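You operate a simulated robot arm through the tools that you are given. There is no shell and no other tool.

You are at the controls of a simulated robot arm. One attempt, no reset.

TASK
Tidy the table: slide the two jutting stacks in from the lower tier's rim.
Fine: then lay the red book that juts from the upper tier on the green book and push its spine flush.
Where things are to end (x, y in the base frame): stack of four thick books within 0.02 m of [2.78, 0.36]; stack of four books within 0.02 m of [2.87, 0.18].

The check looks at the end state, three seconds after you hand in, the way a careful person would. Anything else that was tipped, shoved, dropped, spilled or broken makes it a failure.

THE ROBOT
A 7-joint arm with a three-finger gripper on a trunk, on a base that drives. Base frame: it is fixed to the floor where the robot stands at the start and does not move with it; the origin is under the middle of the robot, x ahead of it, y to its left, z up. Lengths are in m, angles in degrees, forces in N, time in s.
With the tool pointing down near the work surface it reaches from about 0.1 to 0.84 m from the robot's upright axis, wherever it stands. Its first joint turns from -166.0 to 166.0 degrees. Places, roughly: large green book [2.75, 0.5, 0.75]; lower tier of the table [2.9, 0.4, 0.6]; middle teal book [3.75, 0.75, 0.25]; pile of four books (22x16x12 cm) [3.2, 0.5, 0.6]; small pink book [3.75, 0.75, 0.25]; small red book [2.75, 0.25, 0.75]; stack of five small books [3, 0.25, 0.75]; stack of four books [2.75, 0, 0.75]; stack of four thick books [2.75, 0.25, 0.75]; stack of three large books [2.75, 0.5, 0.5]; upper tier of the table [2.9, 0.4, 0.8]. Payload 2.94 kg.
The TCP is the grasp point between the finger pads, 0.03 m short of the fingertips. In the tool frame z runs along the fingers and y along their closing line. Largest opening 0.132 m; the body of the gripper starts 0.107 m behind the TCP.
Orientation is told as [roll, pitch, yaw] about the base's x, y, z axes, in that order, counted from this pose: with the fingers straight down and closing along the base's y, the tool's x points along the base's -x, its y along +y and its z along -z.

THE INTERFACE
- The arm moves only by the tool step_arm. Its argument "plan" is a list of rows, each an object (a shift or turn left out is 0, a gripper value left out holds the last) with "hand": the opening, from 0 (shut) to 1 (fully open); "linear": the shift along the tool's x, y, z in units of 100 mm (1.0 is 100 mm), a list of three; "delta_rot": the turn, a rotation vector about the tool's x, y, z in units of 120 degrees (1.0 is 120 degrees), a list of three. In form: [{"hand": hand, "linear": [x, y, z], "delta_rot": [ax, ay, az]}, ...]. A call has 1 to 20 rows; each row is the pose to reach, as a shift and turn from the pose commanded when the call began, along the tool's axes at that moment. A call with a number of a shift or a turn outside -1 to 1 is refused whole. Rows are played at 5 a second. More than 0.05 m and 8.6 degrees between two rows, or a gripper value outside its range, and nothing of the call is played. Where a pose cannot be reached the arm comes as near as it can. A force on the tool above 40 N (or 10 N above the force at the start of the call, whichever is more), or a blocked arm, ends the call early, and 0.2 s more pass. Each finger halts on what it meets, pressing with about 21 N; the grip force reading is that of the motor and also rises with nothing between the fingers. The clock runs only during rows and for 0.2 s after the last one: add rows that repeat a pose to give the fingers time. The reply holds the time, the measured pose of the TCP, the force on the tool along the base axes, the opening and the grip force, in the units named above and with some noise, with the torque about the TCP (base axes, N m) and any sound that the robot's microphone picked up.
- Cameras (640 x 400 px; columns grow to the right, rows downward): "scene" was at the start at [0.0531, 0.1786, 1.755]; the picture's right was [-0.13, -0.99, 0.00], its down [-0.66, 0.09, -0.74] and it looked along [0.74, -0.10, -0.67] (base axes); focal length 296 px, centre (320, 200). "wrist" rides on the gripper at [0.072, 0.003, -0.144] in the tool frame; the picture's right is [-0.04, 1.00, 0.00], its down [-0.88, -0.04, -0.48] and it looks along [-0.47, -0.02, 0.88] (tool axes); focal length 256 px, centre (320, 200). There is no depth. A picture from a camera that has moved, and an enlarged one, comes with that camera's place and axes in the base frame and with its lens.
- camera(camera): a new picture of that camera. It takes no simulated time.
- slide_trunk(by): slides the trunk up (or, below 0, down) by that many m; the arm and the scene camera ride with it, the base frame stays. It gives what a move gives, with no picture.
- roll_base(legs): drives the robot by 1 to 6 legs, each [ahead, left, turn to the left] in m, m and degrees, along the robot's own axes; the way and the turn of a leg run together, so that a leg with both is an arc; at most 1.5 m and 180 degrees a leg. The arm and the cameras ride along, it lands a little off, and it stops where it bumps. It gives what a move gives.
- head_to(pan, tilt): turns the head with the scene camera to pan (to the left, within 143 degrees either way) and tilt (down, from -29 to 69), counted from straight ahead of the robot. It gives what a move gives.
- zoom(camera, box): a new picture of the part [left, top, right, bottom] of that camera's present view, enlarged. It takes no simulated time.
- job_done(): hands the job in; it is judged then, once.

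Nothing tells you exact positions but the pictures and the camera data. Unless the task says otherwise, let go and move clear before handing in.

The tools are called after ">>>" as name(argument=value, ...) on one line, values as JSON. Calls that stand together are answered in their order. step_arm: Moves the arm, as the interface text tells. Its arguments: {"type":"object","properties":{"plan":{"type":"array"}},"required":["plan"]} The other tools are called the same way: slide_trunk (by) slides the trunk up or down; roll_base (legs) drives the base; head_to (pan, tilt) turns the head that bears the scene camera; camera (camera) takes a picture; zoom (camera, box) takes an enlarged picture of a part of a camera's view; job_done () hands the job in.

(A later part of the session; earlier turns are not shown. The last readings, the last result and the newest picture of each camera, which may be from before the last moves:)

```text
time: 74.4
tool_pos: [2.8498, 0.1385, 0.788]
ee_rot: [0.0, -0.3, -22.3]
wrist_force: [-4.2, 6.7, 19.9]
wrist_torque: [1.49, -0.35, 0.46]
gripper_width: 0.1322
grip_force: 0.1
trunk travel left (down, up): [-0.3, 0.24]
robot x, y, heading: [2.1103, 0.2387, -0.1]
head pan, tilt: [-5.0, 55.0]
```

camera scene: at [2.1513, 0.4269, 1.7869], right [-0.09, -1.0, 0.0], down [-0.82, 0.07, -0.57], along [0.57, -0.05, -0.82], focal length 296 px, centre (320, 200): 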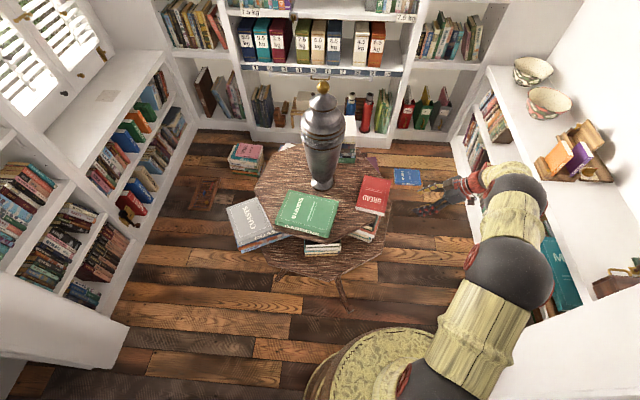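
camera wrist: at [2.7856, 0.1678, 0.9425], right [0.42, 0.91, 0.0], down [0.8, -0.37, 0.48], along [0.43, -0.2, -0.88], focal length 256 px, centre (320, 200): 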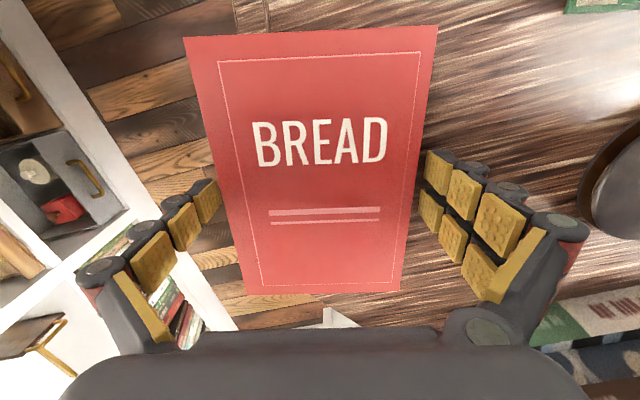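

The inner finger touched the tier at TCP z≈0.7895. I back up about 3 mm and close on the book's full thickness.

>>> step_arm(plan=[{"hand": 1.0, "linear": [0, 0, -0.02]}, {"linear": [0, 0, -0.04]}, {"hand": 0.93, "linear": [0, 0, -0.045]}, {"hand": 0.9, "linear": [0, 0, -0.045]}, {"hand": 0.87, "linear": [0, 0, -0.045]}, {"hand": 0.84, "linear": [0, 0, -0.045]}, {"hand": 0.8, "linear": [0, 0, -0.045]}, {"hand": 0.8, "linear": [0, 0, -0.045]}])

>>> camera(camera="wrist")

>>> zoom(camera="scene", box=[350, 150, 430, 220])

```text
time: 76.2
tool_pos: [2.8511, 0.1391, 0.7928]
ee_rot: [0.0, -0.4, -22.2]
wrist_force: [-0.9, 8.3, 19.1]
wrist_torque: [1.45, -0.27, 0.25]
gripper_width: 0.1228
grip_force: 13.1
trunk travel left (down, up): [-0.3, 0.24]
robot x, y, heading: [2.1085, 0.2433, -0.0]
head pan, tilt: [-5.0, 55.0]
```

```text
taken
camera wrist: at [2.7851, 0.1683, 0.9358], right [0.42, 0.91, 0.0], down [0.8, -0.37, 0.48], along [0.44, -0.2, -0.88], focal length 256 px, centre (320, 200)
```

wrist: 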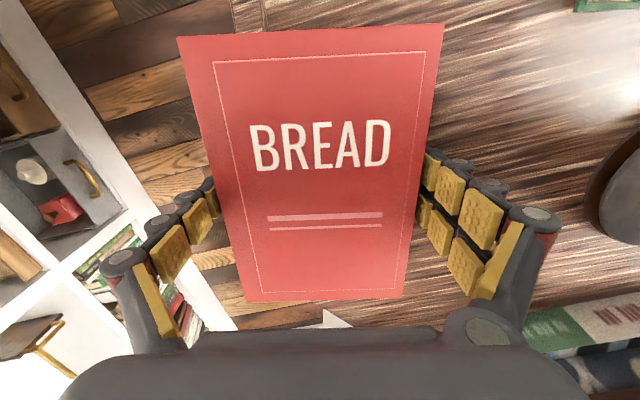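

```text
5.71 times, centred on (390, 185) of scene
camera zoom: at [2.1492, 0.4282, 1.7871], right [-0.09, -1.0, 0.0], down [-0.82, 0.07, -0.57], along [0.57, -0.05, -0.82], focal length 1690 px, centre (-80, 286)
```

zoom: 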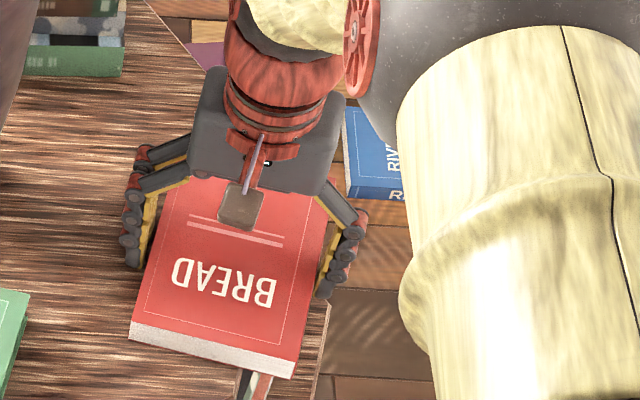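

Closing swings the inner tip down onto the tier, so I raise a few millimetres while continuing to close.

>>> step_arm(plan=[{"hand": 0.93, "linear": [0, 0, -0.02]}, {"hand": 0.92, "linear": [0, 0, -0.04]}, {"hand": 0.9, "linear": [0, 0, -0.05]}, {"hand": 0.86, "linear": [0, 0, -0.05]}, {"hand": 0.82, "linear": [0, 0, -0.05]}, {"hand": 0.78, "linear": [0, 0, -0.05]}, {"hand": 0.75, "linear": [0, 0, -0.05]}])

>>> camera(camera="wrist")

```text
time: 77.8
tool_pos: [2.8497, 0.1383, 0.7959]
ee_rot: [0.0, -0.1, -22.2]
wrist_force: [-3.1, 1.6, 5.0]
wrist_torque: [0.3, 0.32, 0.17]
gripper_width: 0.1177
grip_force: 20.8
trunk travel left (down, up): [-0.3, 0.24]
robot x, y, heading: [2.1099, 0.2441, -0.0]
head pan, tilt: [-5.0, 55.0]
```

```text
taken
camera wrist: at [2.7848, 0.1678, 0.9386], right [0.42, 0.91, 0.0], down [0.8, -0.37, 0.48], along [0.43, -0.2, -0.88], focal length 256 px, centre (320, 200)
```

wrist: 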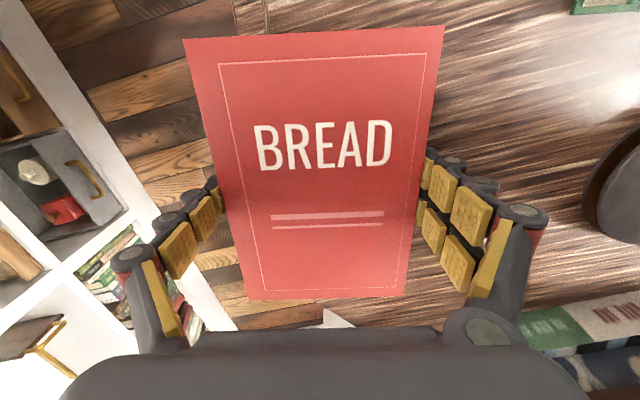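

Gripped at 0.118 with 21 N. A small test lift comes next.

>>> step_arm(plan=[{"hand": 0.75, "linear": [0, 0, -0.05]}, {"linear": [0, 0, -0.1]}, {"linear": [0, 0, -0.15]}, {"linear": [0, 0, -0.2]}, {"linear": [0, 0, -0.2]}])

>>> camera(camera="wrist")

>>> zoom(camera="scene", box=[350, 150, 430, 220])

```text
time: 79.0
tool_pos: [2.8498, 0.1371, 0.815]
ee_rot: [0.0, 0.0, -22.2]
wrist_force: [-0.5, 0.0, -2.3]
wrist_torque: [-0.01, -0.01, -0.01]
gripper_width: 0.1178
grip_force: 20.3
trunk travel left (down, up): [-0.3, 0.24]
robot x, y, heading: [2.1101, 0.2434, -0.2]
head pan, tilt: [-5.0, 55.0]
```

```text
taken
camera wrist: at [2.7848, 0.167, 0.9587], right [0.42, 0.91, 0.0], down [0.8, -0.37, 0.48], along [0.43, -0.2, -0.88], focal length 256 px, centre (320, 200)
```

wrist: 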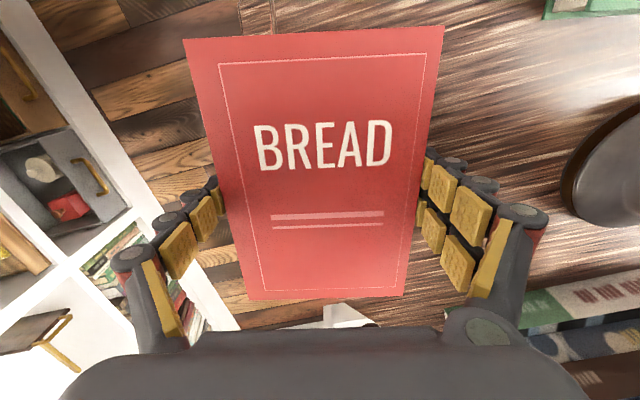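

```text
5.71 times, centred on (390, 185) of scene
camera zoom: at [2.1516, 0.4272, 1.7869], right [-0.09, -1.0, 0.0], down [-0.82, 0.07, -0.57], along [0.57, -0.05, -0.82], focal length 1690 px, centre (-80, 286)
```

zoom: 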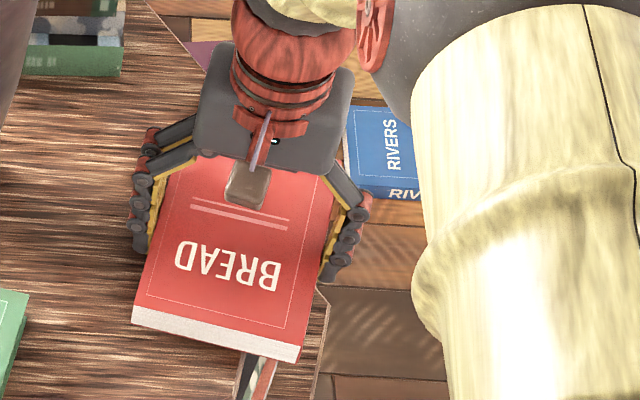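

The red book is held square (centre on the TCP, 2.3 N of load). I lift it clear and carry it around the near side while turning it about -88° so its spine faces like the green one's.

>>> step_arm(plan=[{"hand": 0.75, "linear": [0, 0, -0.3]}, {"linear": [0.1, 0.03, -0.6]}, {"linear": [0.3, 0.09, -0.8]}, {"linear": [0.5, 0.15, -0.9]}, {"linear": [0.68, 0.21, -0.95]}, {"linear": [0.68, 0.21, -0.95]}])

>>> camera(camera="scene")

```text
time: 80.4
tool_pos: [2.7931, 0.1835, 0.91]
ee_rot: [0.0, 0.0, -22.2]
wrist_force: [-0.6, -0.2, -3.2]
wrist_torque: [0.01, -0.01, 0.02]
gripper_width: 0.1176
grip_force: 20.8
trunk travel left (down, up): [-0.3, 0.24]
robot x, y, heading: [2.1107, 0.2425, -0.1]
head pan, tilt: [-5.0, 55.0]
```

```text
taken
camera scene: at [2.1515, 0.4273, 1.7869], right [-0.09, -1.0, 0.0], down [-0.82, 0.07, -0.57], along [0.57, -0.05, -0.82], focal length 296 px, centre (320, 200)
```

scene: 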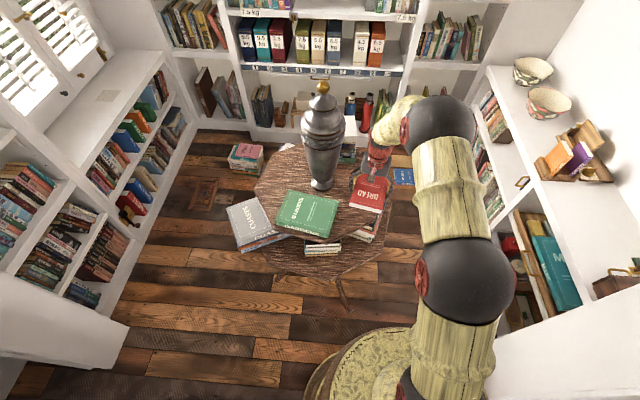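

>>> zoom(camera="scene", box=[280, 60, 520, 240])

>>> camera(camera="wrist")

```text
2.22 times, centred on (400, 150) of scene
camera zoom: at [2.1515, 0.4273, 1.7869], right [-0.09, -1.0, 0.0], down [-0.82, 0.07, -0.57], along [0.57, -0.05, -0.82], focal length 657 px, centre (142, 311)
```

zoom: 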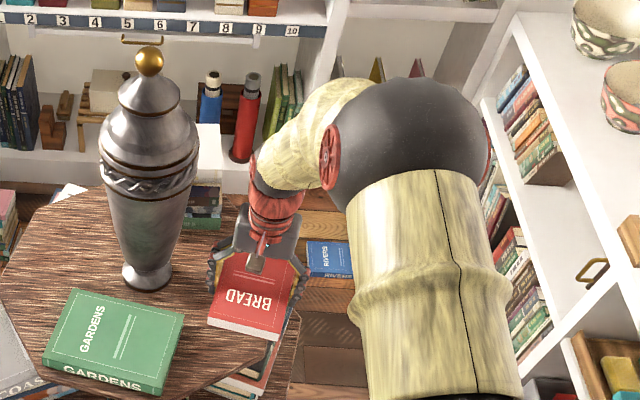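

```text
taken
camera wrist: at [2.7285, 0.214, 1.0526], right [0.42, 0.91, 0.0], down [0.8, -0.37, 0.48], along [0.43, -0.2, -0.88], focal length 256 px, centre (320, 200)
```

wrist: 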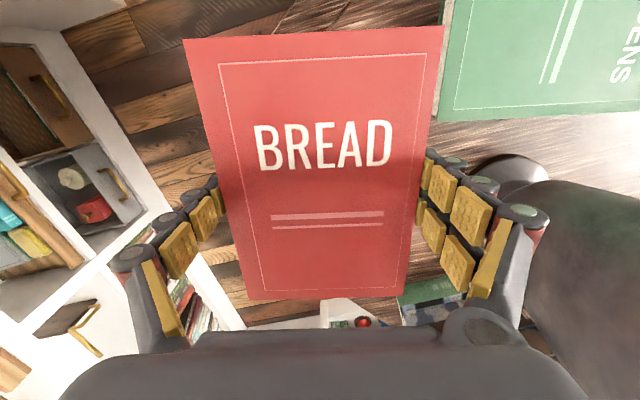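

The wrist sits almost straight above the hand, so it should pass the vase with about 5 cm to spare. I move to the near side and turn the book there.

>>> step_arm(plan=[{"hand": 0.75, "linear": [0.2, 0.05, -0.05]}, {"linear": [0.4, 0.1, -0.1]}, {"linear": [0.63, 0.14, -0.1]}, {"linear": [0.63, 0.14, -0.1], "delta_rot": [0, 0, 0.066]}, {"linear": [0.63, 0.14, -0.1], "delta_rot": [0, 0, 0.133]}, {"linear": [0.63, 0.14, -0.1], "delta_rot": [0, 0, 0.2]}, {"linear": [0.63, 0.14, -0.1], "delta_rot": [0, 0, 0.266]}, {"linear": [0.63, 0.14, -0.1], "delta_rot": [0, 0, 0.333]}, {"linear": [0.63, 0.14, -0.1], "delta_rot": [0, 0, 0.366]}, {"linear": [0.63, 0.14, -0.1], "delta_rot": [0, 0, 0.366]}])

>>> camera(camera="scene")

```text
time: 82.6
tool_pos: [2.7421, 0.2194, 0.9203]
ee_rot: [0.0, -0.1, -66.2]
wrist_force: [-0.6, 0.4, -3.1]
wrist_torque: [-0.03, -0.01, -0.01]
gripper_width: 0.1175
grip_force: 20.6
trunk travel left (down, up): [-0.3, 0.24]
robot x, y, heading: [2.1078, 0.2427, 0.1]
head pan, tilt: [-5.0, 55.0]
```

```text
taken
camera scene: at [2.1514, 0.4273, 1.787], right [-0.09, -1.0, 0.0], down [-0.82, 0.07, -0.57], along [0.57, -0.05, -0.82], focal length 296 px, centre (320, 200)
```

scene: 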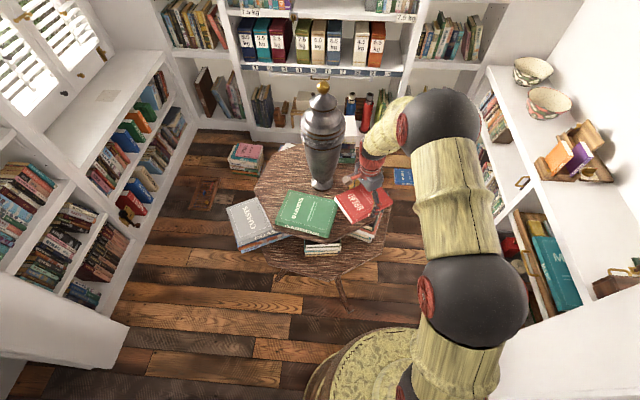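

Halfway through the turn with no problems; I finish it and look.

>>> step_arm(plan=[{"hand": 0.75, "delta_rot": [0, 0, 0.066]}, {"delta_rot": [0, 0, 0.133]}, {"delta_rot": [0, 0, 0.2]}, {"delta_rot": [0, 0, 0.266]}, {"delta_rot": [0, 0, 0.333]}, {"delta_rot": [0, 0, 0.365]}, {"delta_rot": [0, 0, 0.365]}])

>>> zoom(camera="scene", box=[250, 60, 490, 260])

>>> camera(camera="wrist")

```text
time: 84.2
tool_pos: [2.7418, 0.2191, 0.9188]
ee_rot: [-0.1, 0.0, -109.9]
wrist_force: [0.7, 0.0, -2.6]
wrist_torque: [0.02, 0.02, 0.0]
gripper_width: 0.1176
grip_force: 20.5
trunk travel left (down, up): [-0.3, 0.24]
robot x, y, heading: [2.1091, 0.2424, -0.2]
head pan, tilt: [-5.0, 55.0]
```

```text
2.00 times, centred on (370, 160) of scene
camera zoom: at [2.1514, 0.4273, 1.787], right [-0.09, -1.0, 0.0], down [-0.82, 0.07, -0.57], along [0.57, -0.05, -0.82], focal length 592 px, centre (220, 280)
```

zoom: 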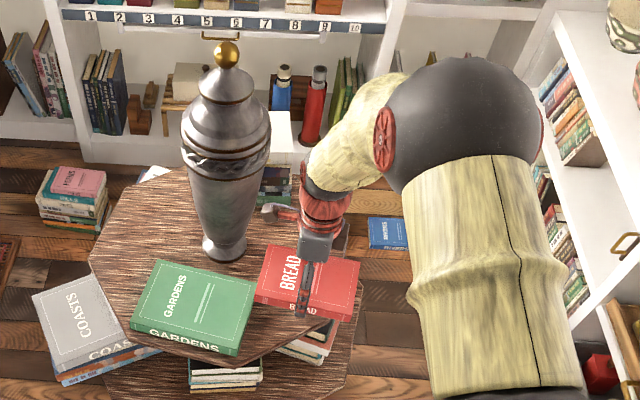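

```text
taken
camera wrist: at [2.7704, 0.2853, 1.0622], right [0.92, -0.38, 0.0], down [-0.34, -0.81, 0.48], along [-0.18, -0.44, -0.88], focal length 256 px, centre (320, 200)
```

wrist: 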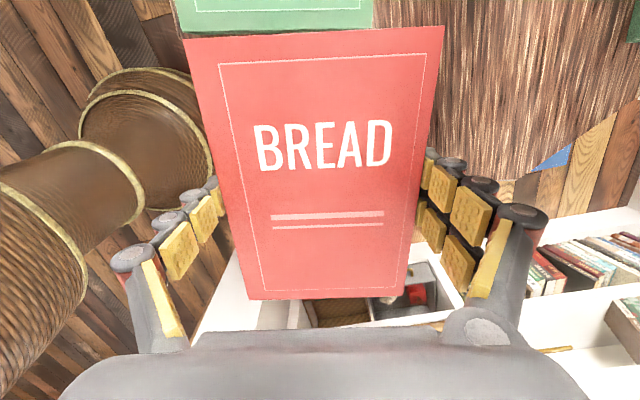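

The spine with its title now faces the near side. I carry the book over the green one, checking the vase clearance halfway.

>>> step_arm(plan=[{"hand": 0.75, "linear": [0.33, -0.12, 0]}, {"linear": [0.66, -0.24, 0]}, {"linear": [0.995, -0.36, 0]}, {"linear": [0.995, -0.36, 0]}])

>>> zoom(camera="scene", box=[230, 60, 470, 260])

```text
time: 85.2
tool_pos: [2.7408, 0.3261, 0.9183]
ee_rot: [0.1, -0.1, -109.9]
wrist_force: [0.1, 0.2, -3.1]
wrist_torque: [0.02, 0.03, -0.01]
gripper_width: 0.1174
grip_force: 20.4
trunk travel left (down, up): [-0.3, 0.24]
robot x, y, heading: [2.1116, 0.2445, -0.2]
head pan, tilt: [-5.0, 55.0]
```

```text
2.00 times, centred on (350, 160) of scene
camera zoom: at [2.1515, 0.4276, 1.7869], right [-0.09, -1.0, 0.0], down [-0.82, 0.07, -0.57], along [0.57, -0.05, -0.82], focal length 592 px, centre (260, 280)
```

zoom: 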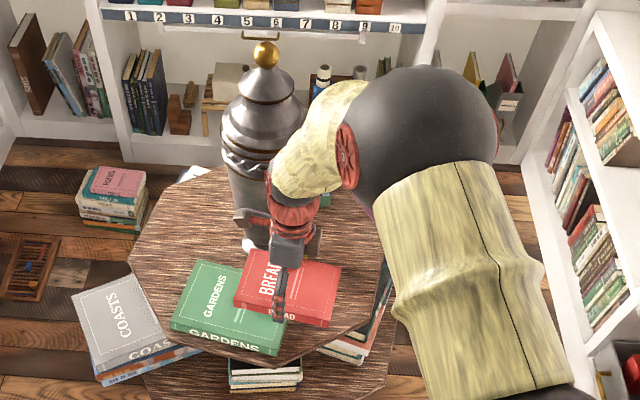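

>>> step_arm(plan=[{"hand": 0.75, "linear": [0.33, -0.05, 0]}, {"linear": [0.66, -0.1, 0]}, {"linear": [0.99, -0.14, 0]}, {"linear": [0.99, -0.14, 0]}])

>>> zoom(camera="scene", box=[230, 60, 470, 260])

>>> zoom(camera="scene", box=[260, 160, 360, 260])

>>> camera(camera="wrist")

```text
time: 86.2
tool_pos: [2.7581, 0.4229, 0.919]
ee_rot: [-0.1, -0.2, -110.0]
wrist_force: [0.1, 0.3, -3.8]
wrist_torque: [0.01, 0.01, -0.01]
gripper_width: 0.1176
grip_force: 21.1
trunk travel left (down, up): [-0.3, 0.24]
robot x, y, heading: [2.1072, 0.2463, -0.1]
head pan, tilt: [-5.0, 55.0]
```

```text
2.00 times, centred on (350, 160) of scene
camera zoom: at [2.1514, 0.4277, 1.7869], right [-0.09, -1.0, 0.0], down [-0.82, 0.07, -0.57], along [0.57, -0.05, -0.82], focal length 592 px, centre (260, 280)
```

zoom: 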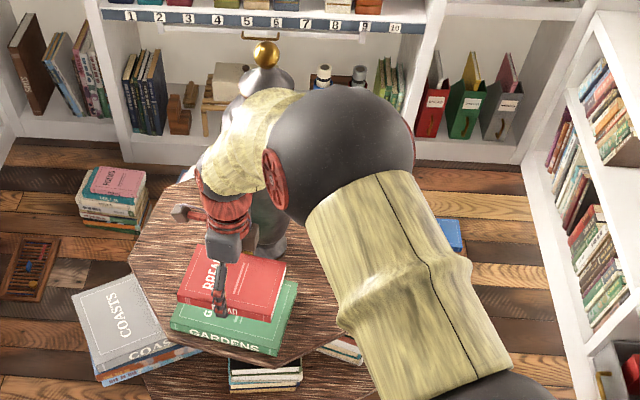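

```text
4.00 times, centred on (310, 210) of scene
camera zoom: at [2.1514, 0.4277, 1.7869], right [-0.09, -1.0, 0.0], down [-0.82, 0.07, -0.57], along [0.57, -0.05, -0.82], focal length 1183 px, centre (360, 160)
```

zoom: 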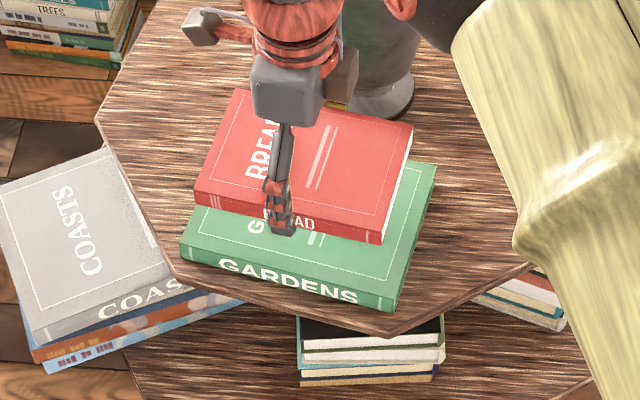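

```text
taken
camera wrist: at [2.7881, 0.4907, 1.0609], right [0.92, -0.38, 0.0], down [-0.34, -0.81, 0.48], along [-0.18, -0.44, -0.88], focal length 256 px, centre (320, 200)
```

wrist: 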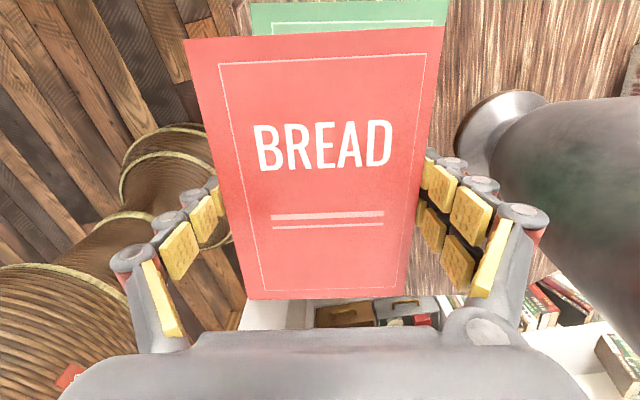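

The hand is clear of the vase. The red spine is now about 5 mm outside the green spine plane and 8 mm off-centre along it, so I correct that while lowering.

>>> step_arm(plan=[{"hand": 0.75, "linear": [0.08, 0.05, 0.2]}, {"linear": [0.08, 0.05, 0.45]}, {"linear": [0.08, 0.05, 0.65]}, {"linear": [0.08, 0.05, 0.78]}, {"linear": [0.08, 0.05, 0.85]}, {"linear": [0.08, 0.05, 0.88]}, {"linear": [0.08, 0.05, 0.88]}])

>>> zoom(camera="scene", box=[270, 180, 350, 250])

```text
time: 87.8
tool_pos: [2.7681, 0.427, 0.8319]
ee_rot: [0.1, 0.0, -110.0]
wrist_force: [-0.4, -0.2, -2.7]
wrist_torque: [-0.01, 0.0, 0.0]
gripper_width: 0.1175
grip_force: 20.6
trunk travel left (down, up): [-0.3, 0.24]
robot x, y, heading: [2.1088, 0.2466, -0.1]
head pan, tilt: [-5.0, 55.0]
```

```text
5.71 times, centred on (310, 215) of scene
camera zoom: at [2.1515, 0.4275, 1.7869], right [-0.09, -1.0, 0.0], down [-0.82, 0.07, -0.57], along [0.57, -0.05, -0.82], focal length 1690 px, centre (377, 114)
```

zoom: 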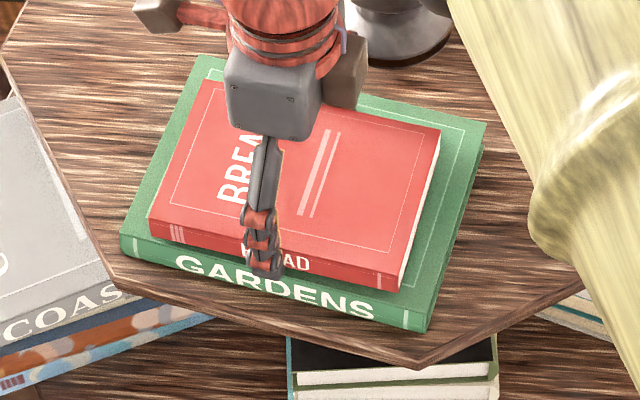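

>>> zoom(camera="scene", box=[286, 210, 316, 232])

>>> zoom(camera="scene", box=[316, 215, 350, 240])

```text
16.00 times, centred on (301, 221) of scene
camera zoom: at [2.1515, 0.4275, 1.7869], right [-0.09, -1.0, 0.0], down [-0.82, 0.07, -0.57], along [0.57, -0.05, -0.82], focal length 4732 px, centre (624, -136)
```

zoom: 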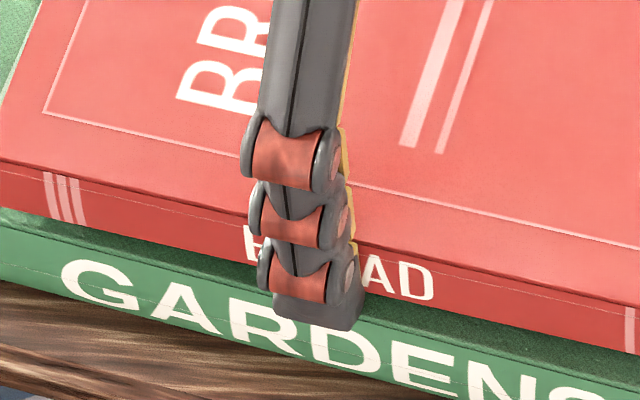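

```text
16.00 times, centred on (333, 228) of scene
camera zoom: at [2.1515, 0.4275, 1.7869], right [-0.09, -1.0, 0.0], down [-0.82, 0.07, -0.57], along [0.57, -0.05, -0.82], focal length 4732 px, centre (112, -240)
```

zoom: 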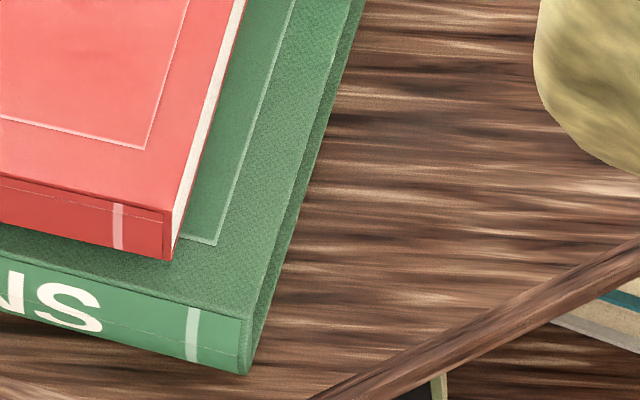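

The red spine is parallel to the green one within 1.3° and a few mm inside its plane. I trim the yaw, shift slightly outward, and lower until it just touches.

>>> step_arm(plan=[{"hand": 0.75, "linear": [0, -0.01, 0.01], "delta_rot": [0, 0, 0.005]}, {"linear": [0, -0.02, 0.02], "delta_rot": [0, 0, 0.0108]}, {"linear": [0, -0.02, 0.03], "delta_rot": [0, 0, 0.0108]}, {"linear": [0, -0.02, 0.03], "delta_rot": [0, 0, 0.0108]}])

>>> step_arm(plan=[{"linear": [0, 0, 0.01]}, {"linear": [0, 0, 0.02]}, {"linear": [0, 0, 0.02]}])

```text
time: 88.8
tool_pos: [2.7667, 0.43, 0.8296]
ee_rot: [0.1, 0.0, -111.3]
wrist_force: [0.0, -0.1, -2.1]
wrist_torque: [0.0, 0.0, 0.01]
gripper_width: 0.1175
grip_force: 20.5
trunk travel left (down, up): [-0.3, 0.24]
robot x, y, heading: [2.111, 0.2445, 0.3]
head pan, tilt: [-5.0, 55.0]
```

```text
time: 89.6
tool_pos: [2.7671, 0.4297, 0.8278]
ee_rot: [0.0, -0.1, -111.3]
wrist_force: [0.1, -0.5, -3.4]
wrist_torque: [-0.02, 0.01, -0.01]
gripper_width: 0.1176
grip_force: 21.5
trunk travel left (down, up): [-0.3, 0.24]
robot x, y, heading: [2.1078, 0.2434, 0.1]
head pan, tilt: [-5.0, 55.0]
```

>>> step_arm(plan=[{"linear": [0, 0, 0.01]}, {"linear": [0, 0, 0.02]}, {"linear": [0, 0, 0.02]}])

>>> step_arm(plan=[{"linear": [0, 0, 0.01]}, {"linear": [0, 0, 0.015]}, {"linear": [0, 0, 0.015]}])

>>> zoom(camera="scene", box=[286, 210, 316, 232])

>>> zoom(camera="scene", box=[316, 215, 350, 240])

```text
time: 90.4
tool_pos: [2.7679, 0.4293, 0.826]
ee_rot: [0.1, 0.0, -111.3]
wrist_force: [-1.9, -1.8, 4.8]
wrist_torque: [-0.29, 0.61, 0.06]
gripper_width: 0.1177
grip_force: 20.8
trunk travel left (down, up): [-0.3, 0.24]
robot x, y, heading: [2.1113, 0.2445, 0.0]
head pan, tilt: [-5.0, 55.0]
```

```text
time: 91.2
tool_pos: [2.7669, 0.4297, 0.8264]
ee_rot: [0.2, 0.1, -111.2]
wrist_force: [-4.4, -0.4, 24.2]
wrist_torque: [0.35, 1.45, 0.03]
gripper_width: 0.1176
grip_force: 20.9
trunk travel left (down, up): [-0.3, 0.24]
robot x, y, heading: [2.1091, 0.2433, -0.1]
head pan, tilt: [-5.0, 55.0]
```

```text
16.00 times, centred on (301, 221) of scene
camera zoom: at [2.1488, 0.4268, 1.7872], right [-0.09, -1.0, 0.0], down [-0.82, 0.07, -0.57], along [0.57, -0.05, -0.82], focal length 4732 px, centre (624, -136)
```

zoom: 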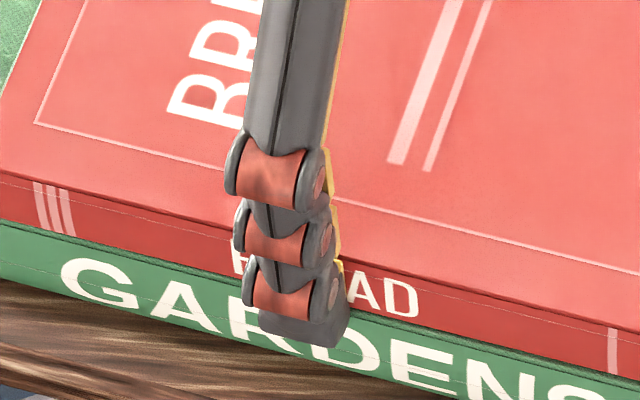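

```text
16.00 times, centred on (333, 228) of scene
camera zoom: at [2.1488, 0.4268, 1.7872], right [-0.09, -1.0, 0.0], down [-0.82, 0.07, -0.57], along [0.57, -0.05, -0.82], focal length 4732 px, centre (112, -240)
```

zoom: 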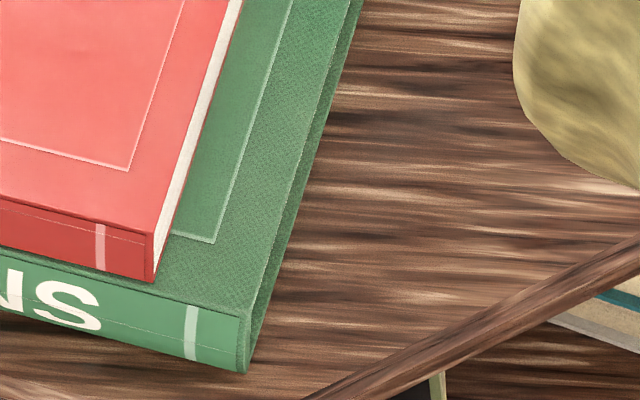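

The book rests on the green one, with the spine within about 1–3 mm of flush. I ease the pressure, then release.

>>> step_arm(plan=[{"hand": 0.75, "linear": [0, 0, -0.01]}, {"linear": [0, 0, -0.015]}, {"hand": 0.91, "linear": [0, 0, -0.015]}, {"hand": 0.94, "linear": [0, 0, -0.015]}, {"hand": 0.97, "linear": [0, 0, -0.02]}, {"hand": 1.0, "linear": [0, 0, -0.03]}, {"hand": 1.0, "linear": [0, 0, -0.03]}])

>>> zoom(camera="scene", box=[270, 180, 350, 250])

>>> camera(camera="wrist")

```text
time: 92.8
tool_pos: [2.7677, 0.4297, 0.8254]
ee_rot: [0.1, -0.1, -111.4]
wrist_force: [-0.1, 0.6, -0.5]
wrist_torque: [0.05, 0.01, 0.0]
gripper_width: 0.132
grip_force: 0.0
trunk travel left (down, up): [-0.3, 0.24]
robot x, y, heading: [2.108, 0.2471, -0.2]
head pan, tilt: [-5.0, 55.0]
```

```text
5.71 times, centred on (310, 215) of scene
camera zoom: at [2.1513, 0.4275, 1.7869], right [-0.09, -1.0, 0.0], down [-0.82, 0.07, -0.57], along [0.57, -0.05, -0.82], focal length 1690 px, centre (377, 114)
```

zoom: 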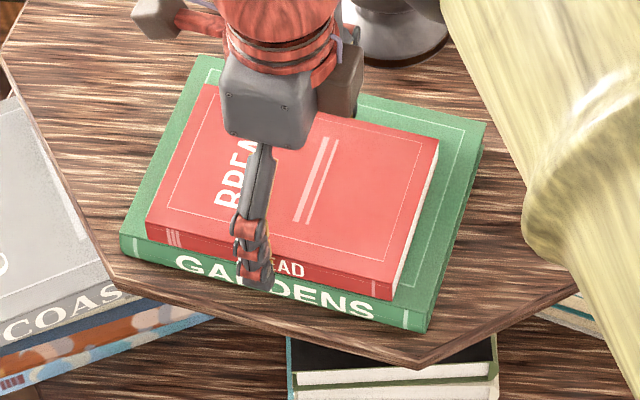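

```text
taken
camera wrist: at [2.7975, 0.4965, 0.9688], right [0.92, -0.4, 0.0], down [-0.35, -0.8, 0.48], along [-0.19, -0.44, -0.88], focal length 256 px, centre (320, 200)
```

wrist: 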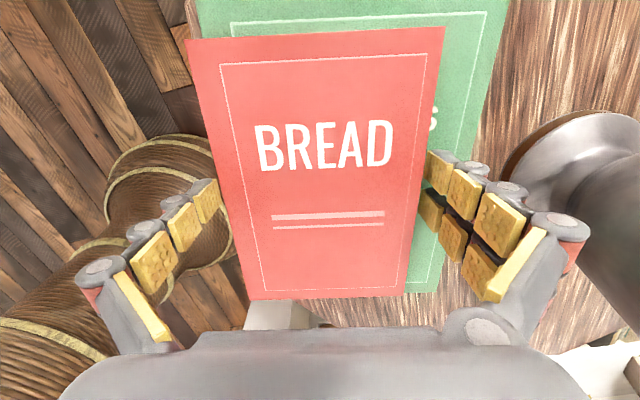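

>>> step_arm(plan=[{"hand": 1.0, "linear": [0, 0, -0.1]}, {"linear": [0, 0, -0.3]}, {"linear": [0, 0, -0.6]}, {"linear": [0, 0, -0.9]}, {"linear": [0, 0, -0.9]}])

>>> zoom(camera="scene", box=[286, 205, 320, 232])

>>> zoom(camera="scene", box=[310, 215, 344, 242])

>>> camera(camera="wrist")

```text
time: 94.0
tool_pos: [2.7671, 0.4288, 0.9163]
ee_rot: [0.1, -0.1, -111.3]
wrist_force: [-0.1, -0.3, 0.8]
wrist_torque: [-0.01, -0.05, -0.01]
gripper_width: 0.1321
grip_force: 0.1
trunk travel left (down, up): [-0.3, 0.24]
robot x, y, heading: [2.1091, 0.2414, 0.2]
head pan, tilt: [-5.0, 55.0]
```

```text
14.81 times, centred on (303, 218) of scene
camera zoom: at [2.1512, 0.4275, 1.7869], right [-0.09, -1.0, 0.0], down [-0.82, 0.07, -0.57], along [0.57, -0.05, -0.82], focal length 4381 px, centre (572, -74)
```

zoom: 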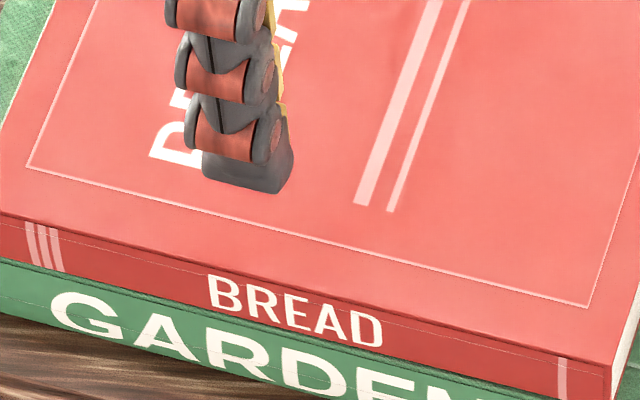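

```text
14.81 times, centred on (327, 228) of scene
camera zoom: at [2.1512, 0.4275, 1.7869], right [-0.09, -1.0, 0.0], down [-0.82, 0.07, -0.57], along [0.57, -0.05, -0.82], focal length 4381 px, centre (216, -222)
```

zoom: 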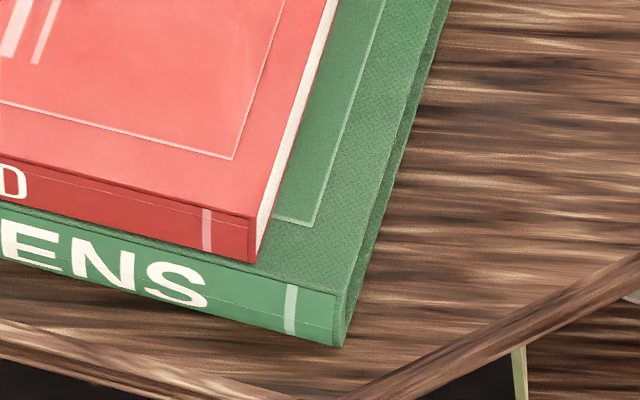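

```text
taken
camera wrist: at [2.7973, 0.4953, 1.0605], right [0.92, -0.4, 0.0], down [-0.35, -0.8, 0.48], along [-0.19, -0.44, -0.88], focal length 256 px, centre (320, 200)
```

wrist: 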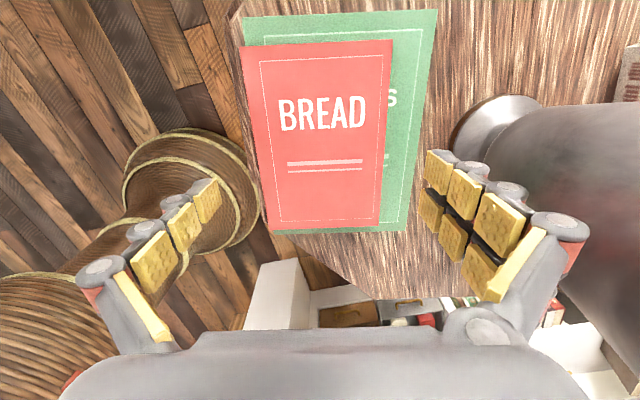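

The red spine sits within about 1–2 mm of the green spine plane, parallel to it. I withdraw the arm toward the robot, away from the vase, and check everything.

>>> step_arm(plan=[{"hand": 1.0, "linear": [-0.1, -0.15, -0.15]}, {"linear": [-0.25, -0.38, -0.3]}, {"linear": [-0.4, -0.58, -0.4]}, {"linear": [-0.51, -0.766, -0.5]}, {"linear": [-0.51, -0.766, -0.5]}])

>>> step_arm(plan=[{"linear": [-0.2, -0.3, -0.05]}, {"linear": [-0.4, -0.6, -0.1]}, {"linear": [-0.6, -0.9, -0.1]}, {"linear": [-0.6, -0.9, -0.1]}])

>>> camera(camera="scene")

>>> camera(camera="wrist")

```text
time: 95.2
tool_pos: [2.676, 0.4102, 0.9659]
ee_rot: [0.0, -0.1, -111.3]
wrist_force: [-0.3, -0.9, 0.0]
wrist_torque: [-0.01, 0.02, 0.0]
gripper_width: 0.1318
grip_force: 0.1
trunk travel left (down, up): [-0.3, 0.24]
robot x, y, heading: [2.1099, 0.2431, -0.1]
head pan, tilt: [-5.0, 55.0]
```

```text
time: 96.2
tool_pos: [2.5735, 0.3878, 0.9753]
ee_rot: [0.0, 0.0, -111.2]
wrist_force: [-0.8, -0.2, 0.2]
wrist_torque: [-0.02, -0.01, -0.02]
gripper_width: 0.1318
grip_force: 0.0
trunk travel left (down, up): [-0.3, 0.24]
robot x, y, heading: [2.1076, 0.2479, -0.0]
head pan, tilt: [-5.0, 55.0]
```

```text
taken
camera scene: at [2.1509, 0.4274, 1.7869], right [-0.09, -1.0, 0.0], down [-0.82, 0.07, -0.57], along [0.57, -0.05, -0.82], focal length 296 px, centre (320, 200)
```

scene: 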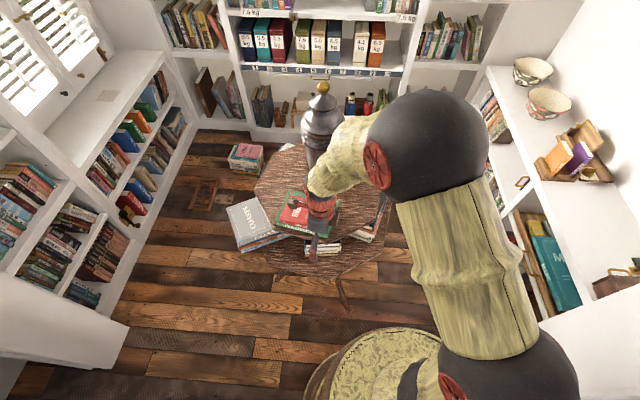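

```text
taken
camera wrist: at [2.6026, 0.4538, 1.1193], right [0.92, -0.4, 0.0], down [-0.35, -0.8, 0.48], along [-0.19, -0.44, -0.88], focal length 256 px, centre (320, 200)
```

wrist: 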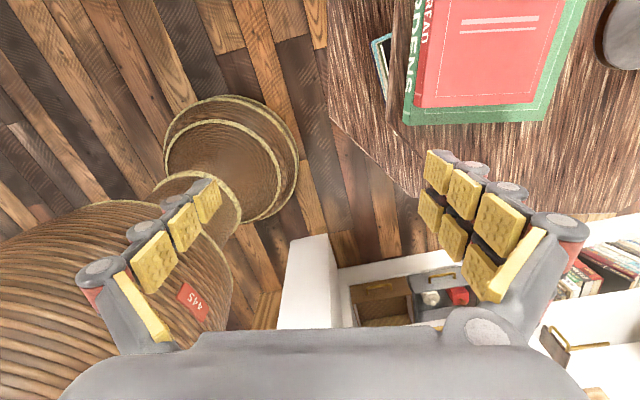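

>>> zoom(camera="wrist", box=[380, 0, 480, 130])

>>> roll_base(legs=[[-0.25, 0, 0]])

>>> camera(camera="scene")

```text
3.08 times, centred on (430, 65) of wrist
camera zoom: at [2.6026, 0.4538, 1.1193], right [0.92, -0.4, 0.0], down [-0.35, -0.8, 0.48], along [-0.19, -0.44, -0.88], focal length 788 px, centre (-18, 615)
```

zoom: 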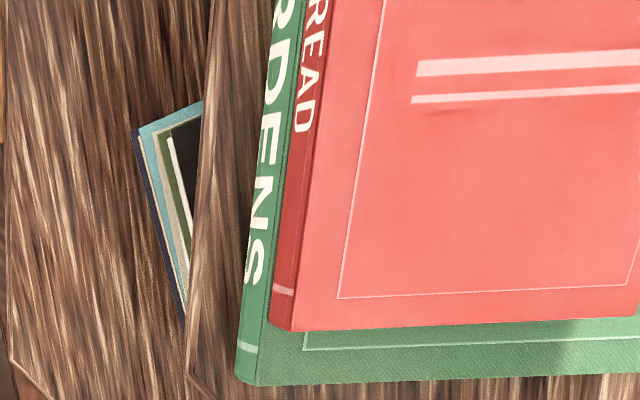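

```text
time: 98.0
tool_pos: [2.3175, 0.3885, 0.9775]
ee_rot: [0.1, 0.0, -111.0]
wrist_force: [0.1, 1.2, 0.0]
wrist_torque: [-0.01, 0.0, -0.01]
gripper_width: 0.1321
grip_force: 0.0
trunk travel left (down, up): [-0.3, 0.24]
robot x, y, heading: [1.8559, 0.2434, 0.5]
head pan, tilt: [-5.0, 55.0]
```

```text
taken
camera scene: at [1.8951, 0.4273, 1.787], right [-0.08, -1.0, 0.0], down [-0.82, 0.07, -0.57], along [0.57, -0.05, -0.82], focal length 296 px, centre (320, 200)
```

scene: 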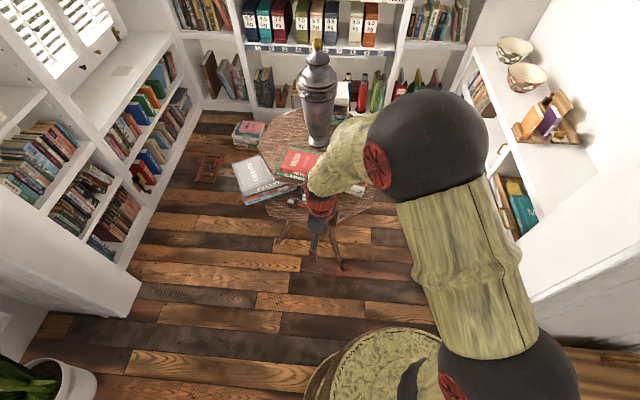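

>>> step_arm(plan=[{"linear": [-0.3, 0.1, 0]}, {"linear": [-0.6, 0.2, 0]}, {"linear": [-0.93, 0.3, 0]}, {"linear": [-0.93, 0.3, 0]}])

>>> step_arm(plan=[{"linear": [-0.3, 0.1, 0]}, {"linear": [-0.6, 0.2, 0]}, {"linear": [-0.93, 0.3, 0]}, {"linear": [-0.93, 0.3, 0]}])

>>> step_arm(plan=[{"linear": [-0.3, 0.1, 0]}, {"linear": [-0.6, 0.2, 0]}, {"linear": [-0.93, 0.3, 0]}, {"linear": [-0.93, 0.3, 0]}])

>>> head_to(pan=0, tilt=45)

>>> camera(camera="scene")

```text
time: 99.0
tool_pos: [2.3143, 0.2904, 0.9776]
ee_rot: [0.1, 0.0, -111.1]
wrist_force: [-0.2, 0.0, -0.1]
wrist_torque: [0.03, 0.02, -0.01]
gripper_width: 0.1319
grip_force: 0.1
trunk travel left (down, up): [-0.3, 0.24]
robot x, y, heading: [1.8564, 0.243, 0.1]
head pan, tilt: [-5.0, 55.0]
```

```text
time: 100.0
tool_pos: [2.3092, 0.1972, 0.9784]
ee_rot: [0.2, 0.0, -111.0]
wrist_force: [0.4, 0.7, 0.3]
wrist_torque: [0.01, 0.01, 0.0]
gripper_width: 0.1321
grip_force: 0.1
trunk travel left (down, up): [-0.3, 0.24]
robot x, y, heading: [1.8537, 0.2448, 0.1]
head pan, tilt: [-5.0, 55.0]
```

```text
time: 101.0
tool_pos: [2.3027, 0.0953, 0.9786]
ee_rot: [0.1, -0.1, -111.0]
wrist_force: [0.7, -0.6, 0.1]
wrist_torque: [0.01, -0.02, 0.05]
gripper_width: 0.1322
grip_force: 0.1
trunk travel left (down, up): [-0.3, 0.24]
robot x, y, heading: [1.8544, 0.2449, 0.2]
head pan, tilt: [-5.0, 55.0]
```

```text
time: 101.8
tool_pos: [2.303, 0.0958, 0.9784]
ee_rot: [0.1, 0.0, -111.0]
wrist_force: [-0.7, 0.9, -0.1]
wrist_torque: [0.03, 0.0, 0.0]
gripper_width: 0.1322
grip_force: 0.0
trunk travel left (down, up): [-0.3, 0.24]
robot x, y, heading: [1.8557, 0.2427, 0.5]
head pan, tilt: [0.0, 45.0]
```

```text
taken
camera scene: at [1.9054, 0.4332, 1.8004], right [0.0, -1.0, 0.0], down [-0.71, 0.0, -0.71], along [0.71, 0.0, -0.71], focal length 296 px, centre (320, 200)
```

scene: 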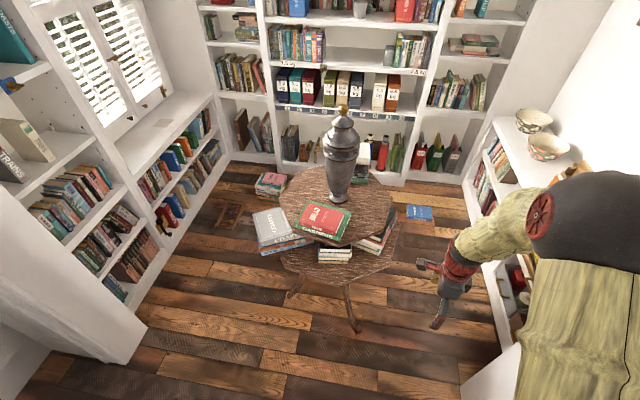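

>>> zoom(camera="scene", box=[250, 150, 410, 280])

>>> zoom(camera="scene", box=[280, 190, 400, 270])

>>> zoom(camera="scene", box=[290, 195, 360, 250])

```text
3.08 times, centred on (330, 215) of scene
camera zoom: at [1.9054, 0.4332, 1.8004], right [0.0, -1.0, 0.0], down [-0.71, 0.0, -0.71], along [0.71, 0.0, -0.71], focal length 910 px, centre (289, 154)
```

zoom: 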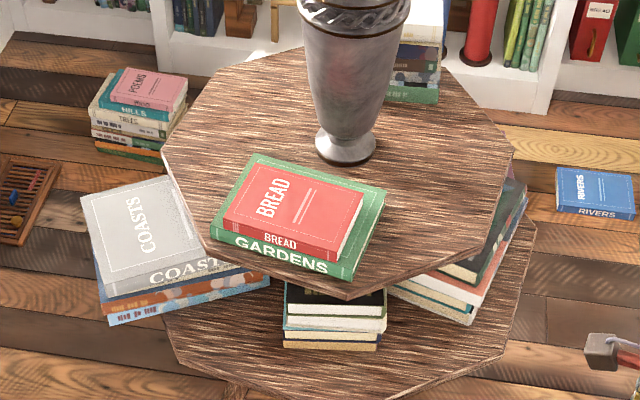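

```text
5.00 times, centred on (340, 230) of scene
camera zoom: at [1.9054, 0.4332, 1.8004], right [0.0, -1.0, 0.0], down [-0.71, 0.0, -0.71], along [0.71, 0.0, -0.71], focal length 1479 px, centre (220, 50)
```

zoom: 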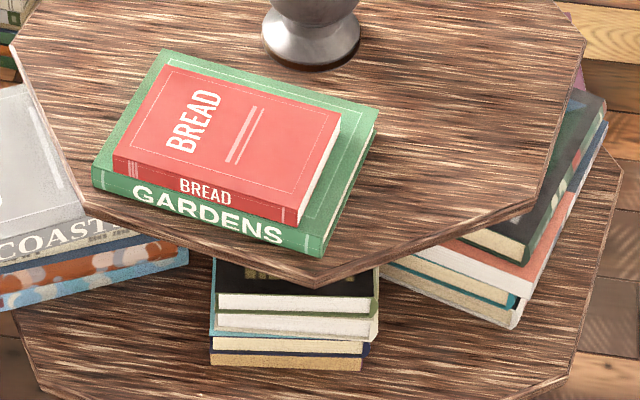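

```text
7.27 times, centred on (325, 222) of scene
camera zoom: at [1.9054, 0.4332, 1.8004], right [0.0, -1.0, 0.0], down [-0.71, 0.0, -0.71], along [0.71, 0.0, -0.71], focal length 2151 px, centre (284, 36)
```

zoom: 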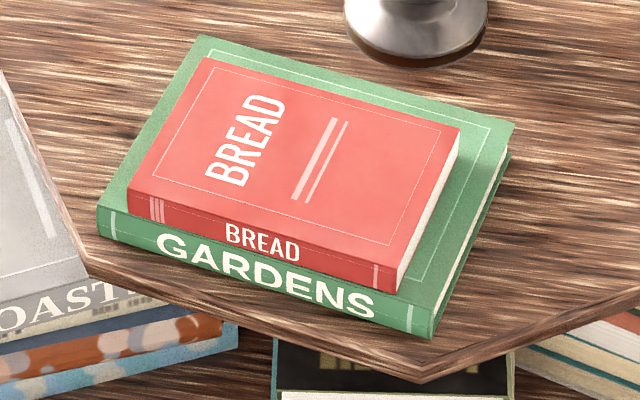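

The red book sits neatly on the green one. But the right stack seems to have yawed a bit when it touched the front stack, so its centre may be off. I turn the hand back to measure it properly.

>>> step_arm(plan=[{"hand": 0.68, "delta_rot": [0, 0, -0.066]}, {"delta_rot": [0, 0, -0.132]}, {"delta_rot": [0, 0, -0.198]}, {"delta_rot": [0, 0, -0.264]}, {"delta_rot": [0, 0, -0.33]}, {"delta_rot": [0, 0, -0.396]}, {"delta_rot": [0, 0, -0.462]}, {"delta_rot": [0, 0, -0.528]}, {"delta_rot": [0, 0, -0.594]}, {"delta_rot": [0, 0, -0.66]}, {"delta_rot": [0, 0, -0.726]}, {"delta_rot": [0, 0, -0.792]}, {"delta_rot": [0, 0, -0.858]}, {"delta_rot": [0, 0, -0.925]}, {"delta_rot": [0, 0, -0.925]}])

>>> step_arm(plan=[{"linear": [-0.1, 0, 0.12], "delta_rot": [0, -0.066, 0]}, {"linear": [-0.2, 0, 0.24], "delta_rot": [0, -0.132, 0]}, {"linear": [-0.3, 0, 0.36], "delta_rot": [0, -0.198, 0]}, {"linear": [-0.4, 0, 0.48], "delta_rot": [0, -0.264, 0]}, {"linear": [-0.5, 0, 0.6], "delta_rot": [0, -0.333, 0]}, {"linear": [-0.5, 0, 0.6], "delta_rot": [0, -0.333, 0]}])

>>> camera(camera="wrist")

```text
time: 105.0
tool_pos: [2.3007, 0.0967, 0.9764]
ee_rot: [-0.1, -0.1, 0.1]
wrist_force: [0.4, 0.0, 0.1]
wrist_torque: [-0.03, -0.01, 0.0]
gripper_width: 0.09
grip_force: 0.0
trunk travel left (down, up): [-0.3, 0.24]
robot x, y, heading: [1.8532, 0.2424, 0.1]
head pan, tilt: [0.0, 45.0]
```

```text
time: 106.4
tool_pos: [2.3514, 0.0946, 0.9157]
ee_rot: [-0.1, -39.9, -0.1]
wrist_force: [-0.5, -0.4, 0.3]
wrist_torque: [0.01, 0.03, 0.03]
gripper_width: 0.0898
grip_force: 0.0
out of reach, approached as far as the arm can: row 4, 5
trunk travel left (down, up): [-0.3, 0.24]
robot x, y, heading: [1.856, 0.2418, 0.2]
head pan, tilt: [0.0, 45.0]
```

```text
taken
camera wrist: at [2.205, 0.0976, 0.9793], right [0.03, 1.0, 0.03], down [0.37, -0.04, 0.93], along [0.93, -0.02, -0.37], focal length 256 px, centre (320, 200)
```

wrist: 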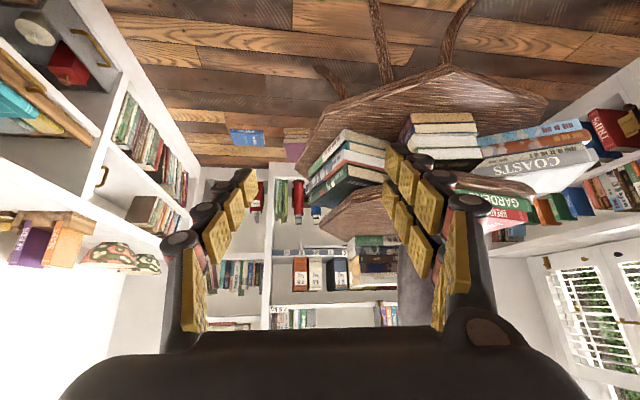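

>>> zoom(camera="wrist", box=[290, 60, 490, 220])

>>> zoom(camera="wrist", box=[295, 100, 415, 220])

```text
2.50 times, centred on (390, 140) of wrist
camera zoom: at [2.205, 0.0976, 0.9793], right [0.03, 1.0, 0.03], down [0.37, -0.04, 0.93], along [0.93, -0.02, -0.37], focal length 640 px, centre (145, 350)
```

zoom: 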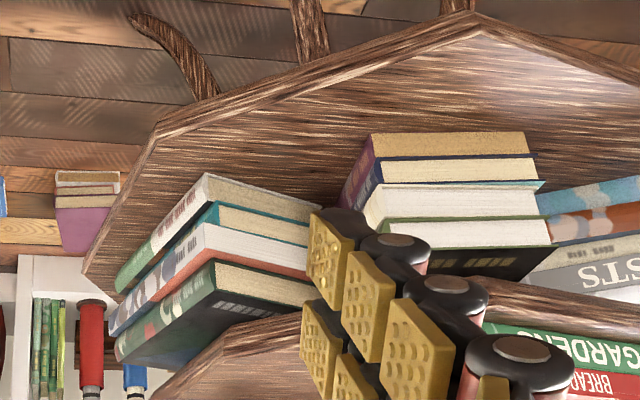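

```text
3.33 times, centred on (355, 160) of wrist
camera zoom: at [2.205, 0.0976, 0.9793], right [0.03, 1.0, 0.03], down [0.37, -0.04, 0.93], along [0.93, -0.02, -0.37], focal length 853 px, centre (203, 333)
```

zoom: 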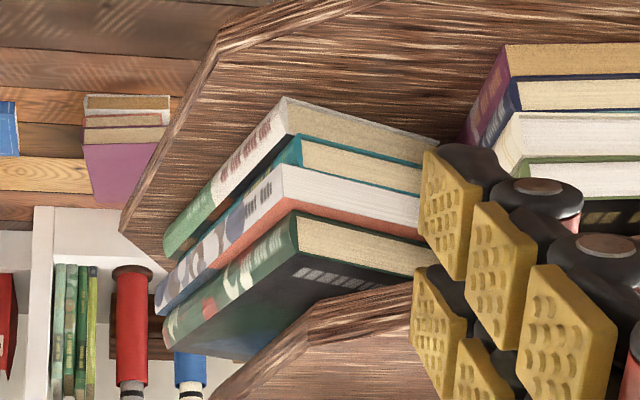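

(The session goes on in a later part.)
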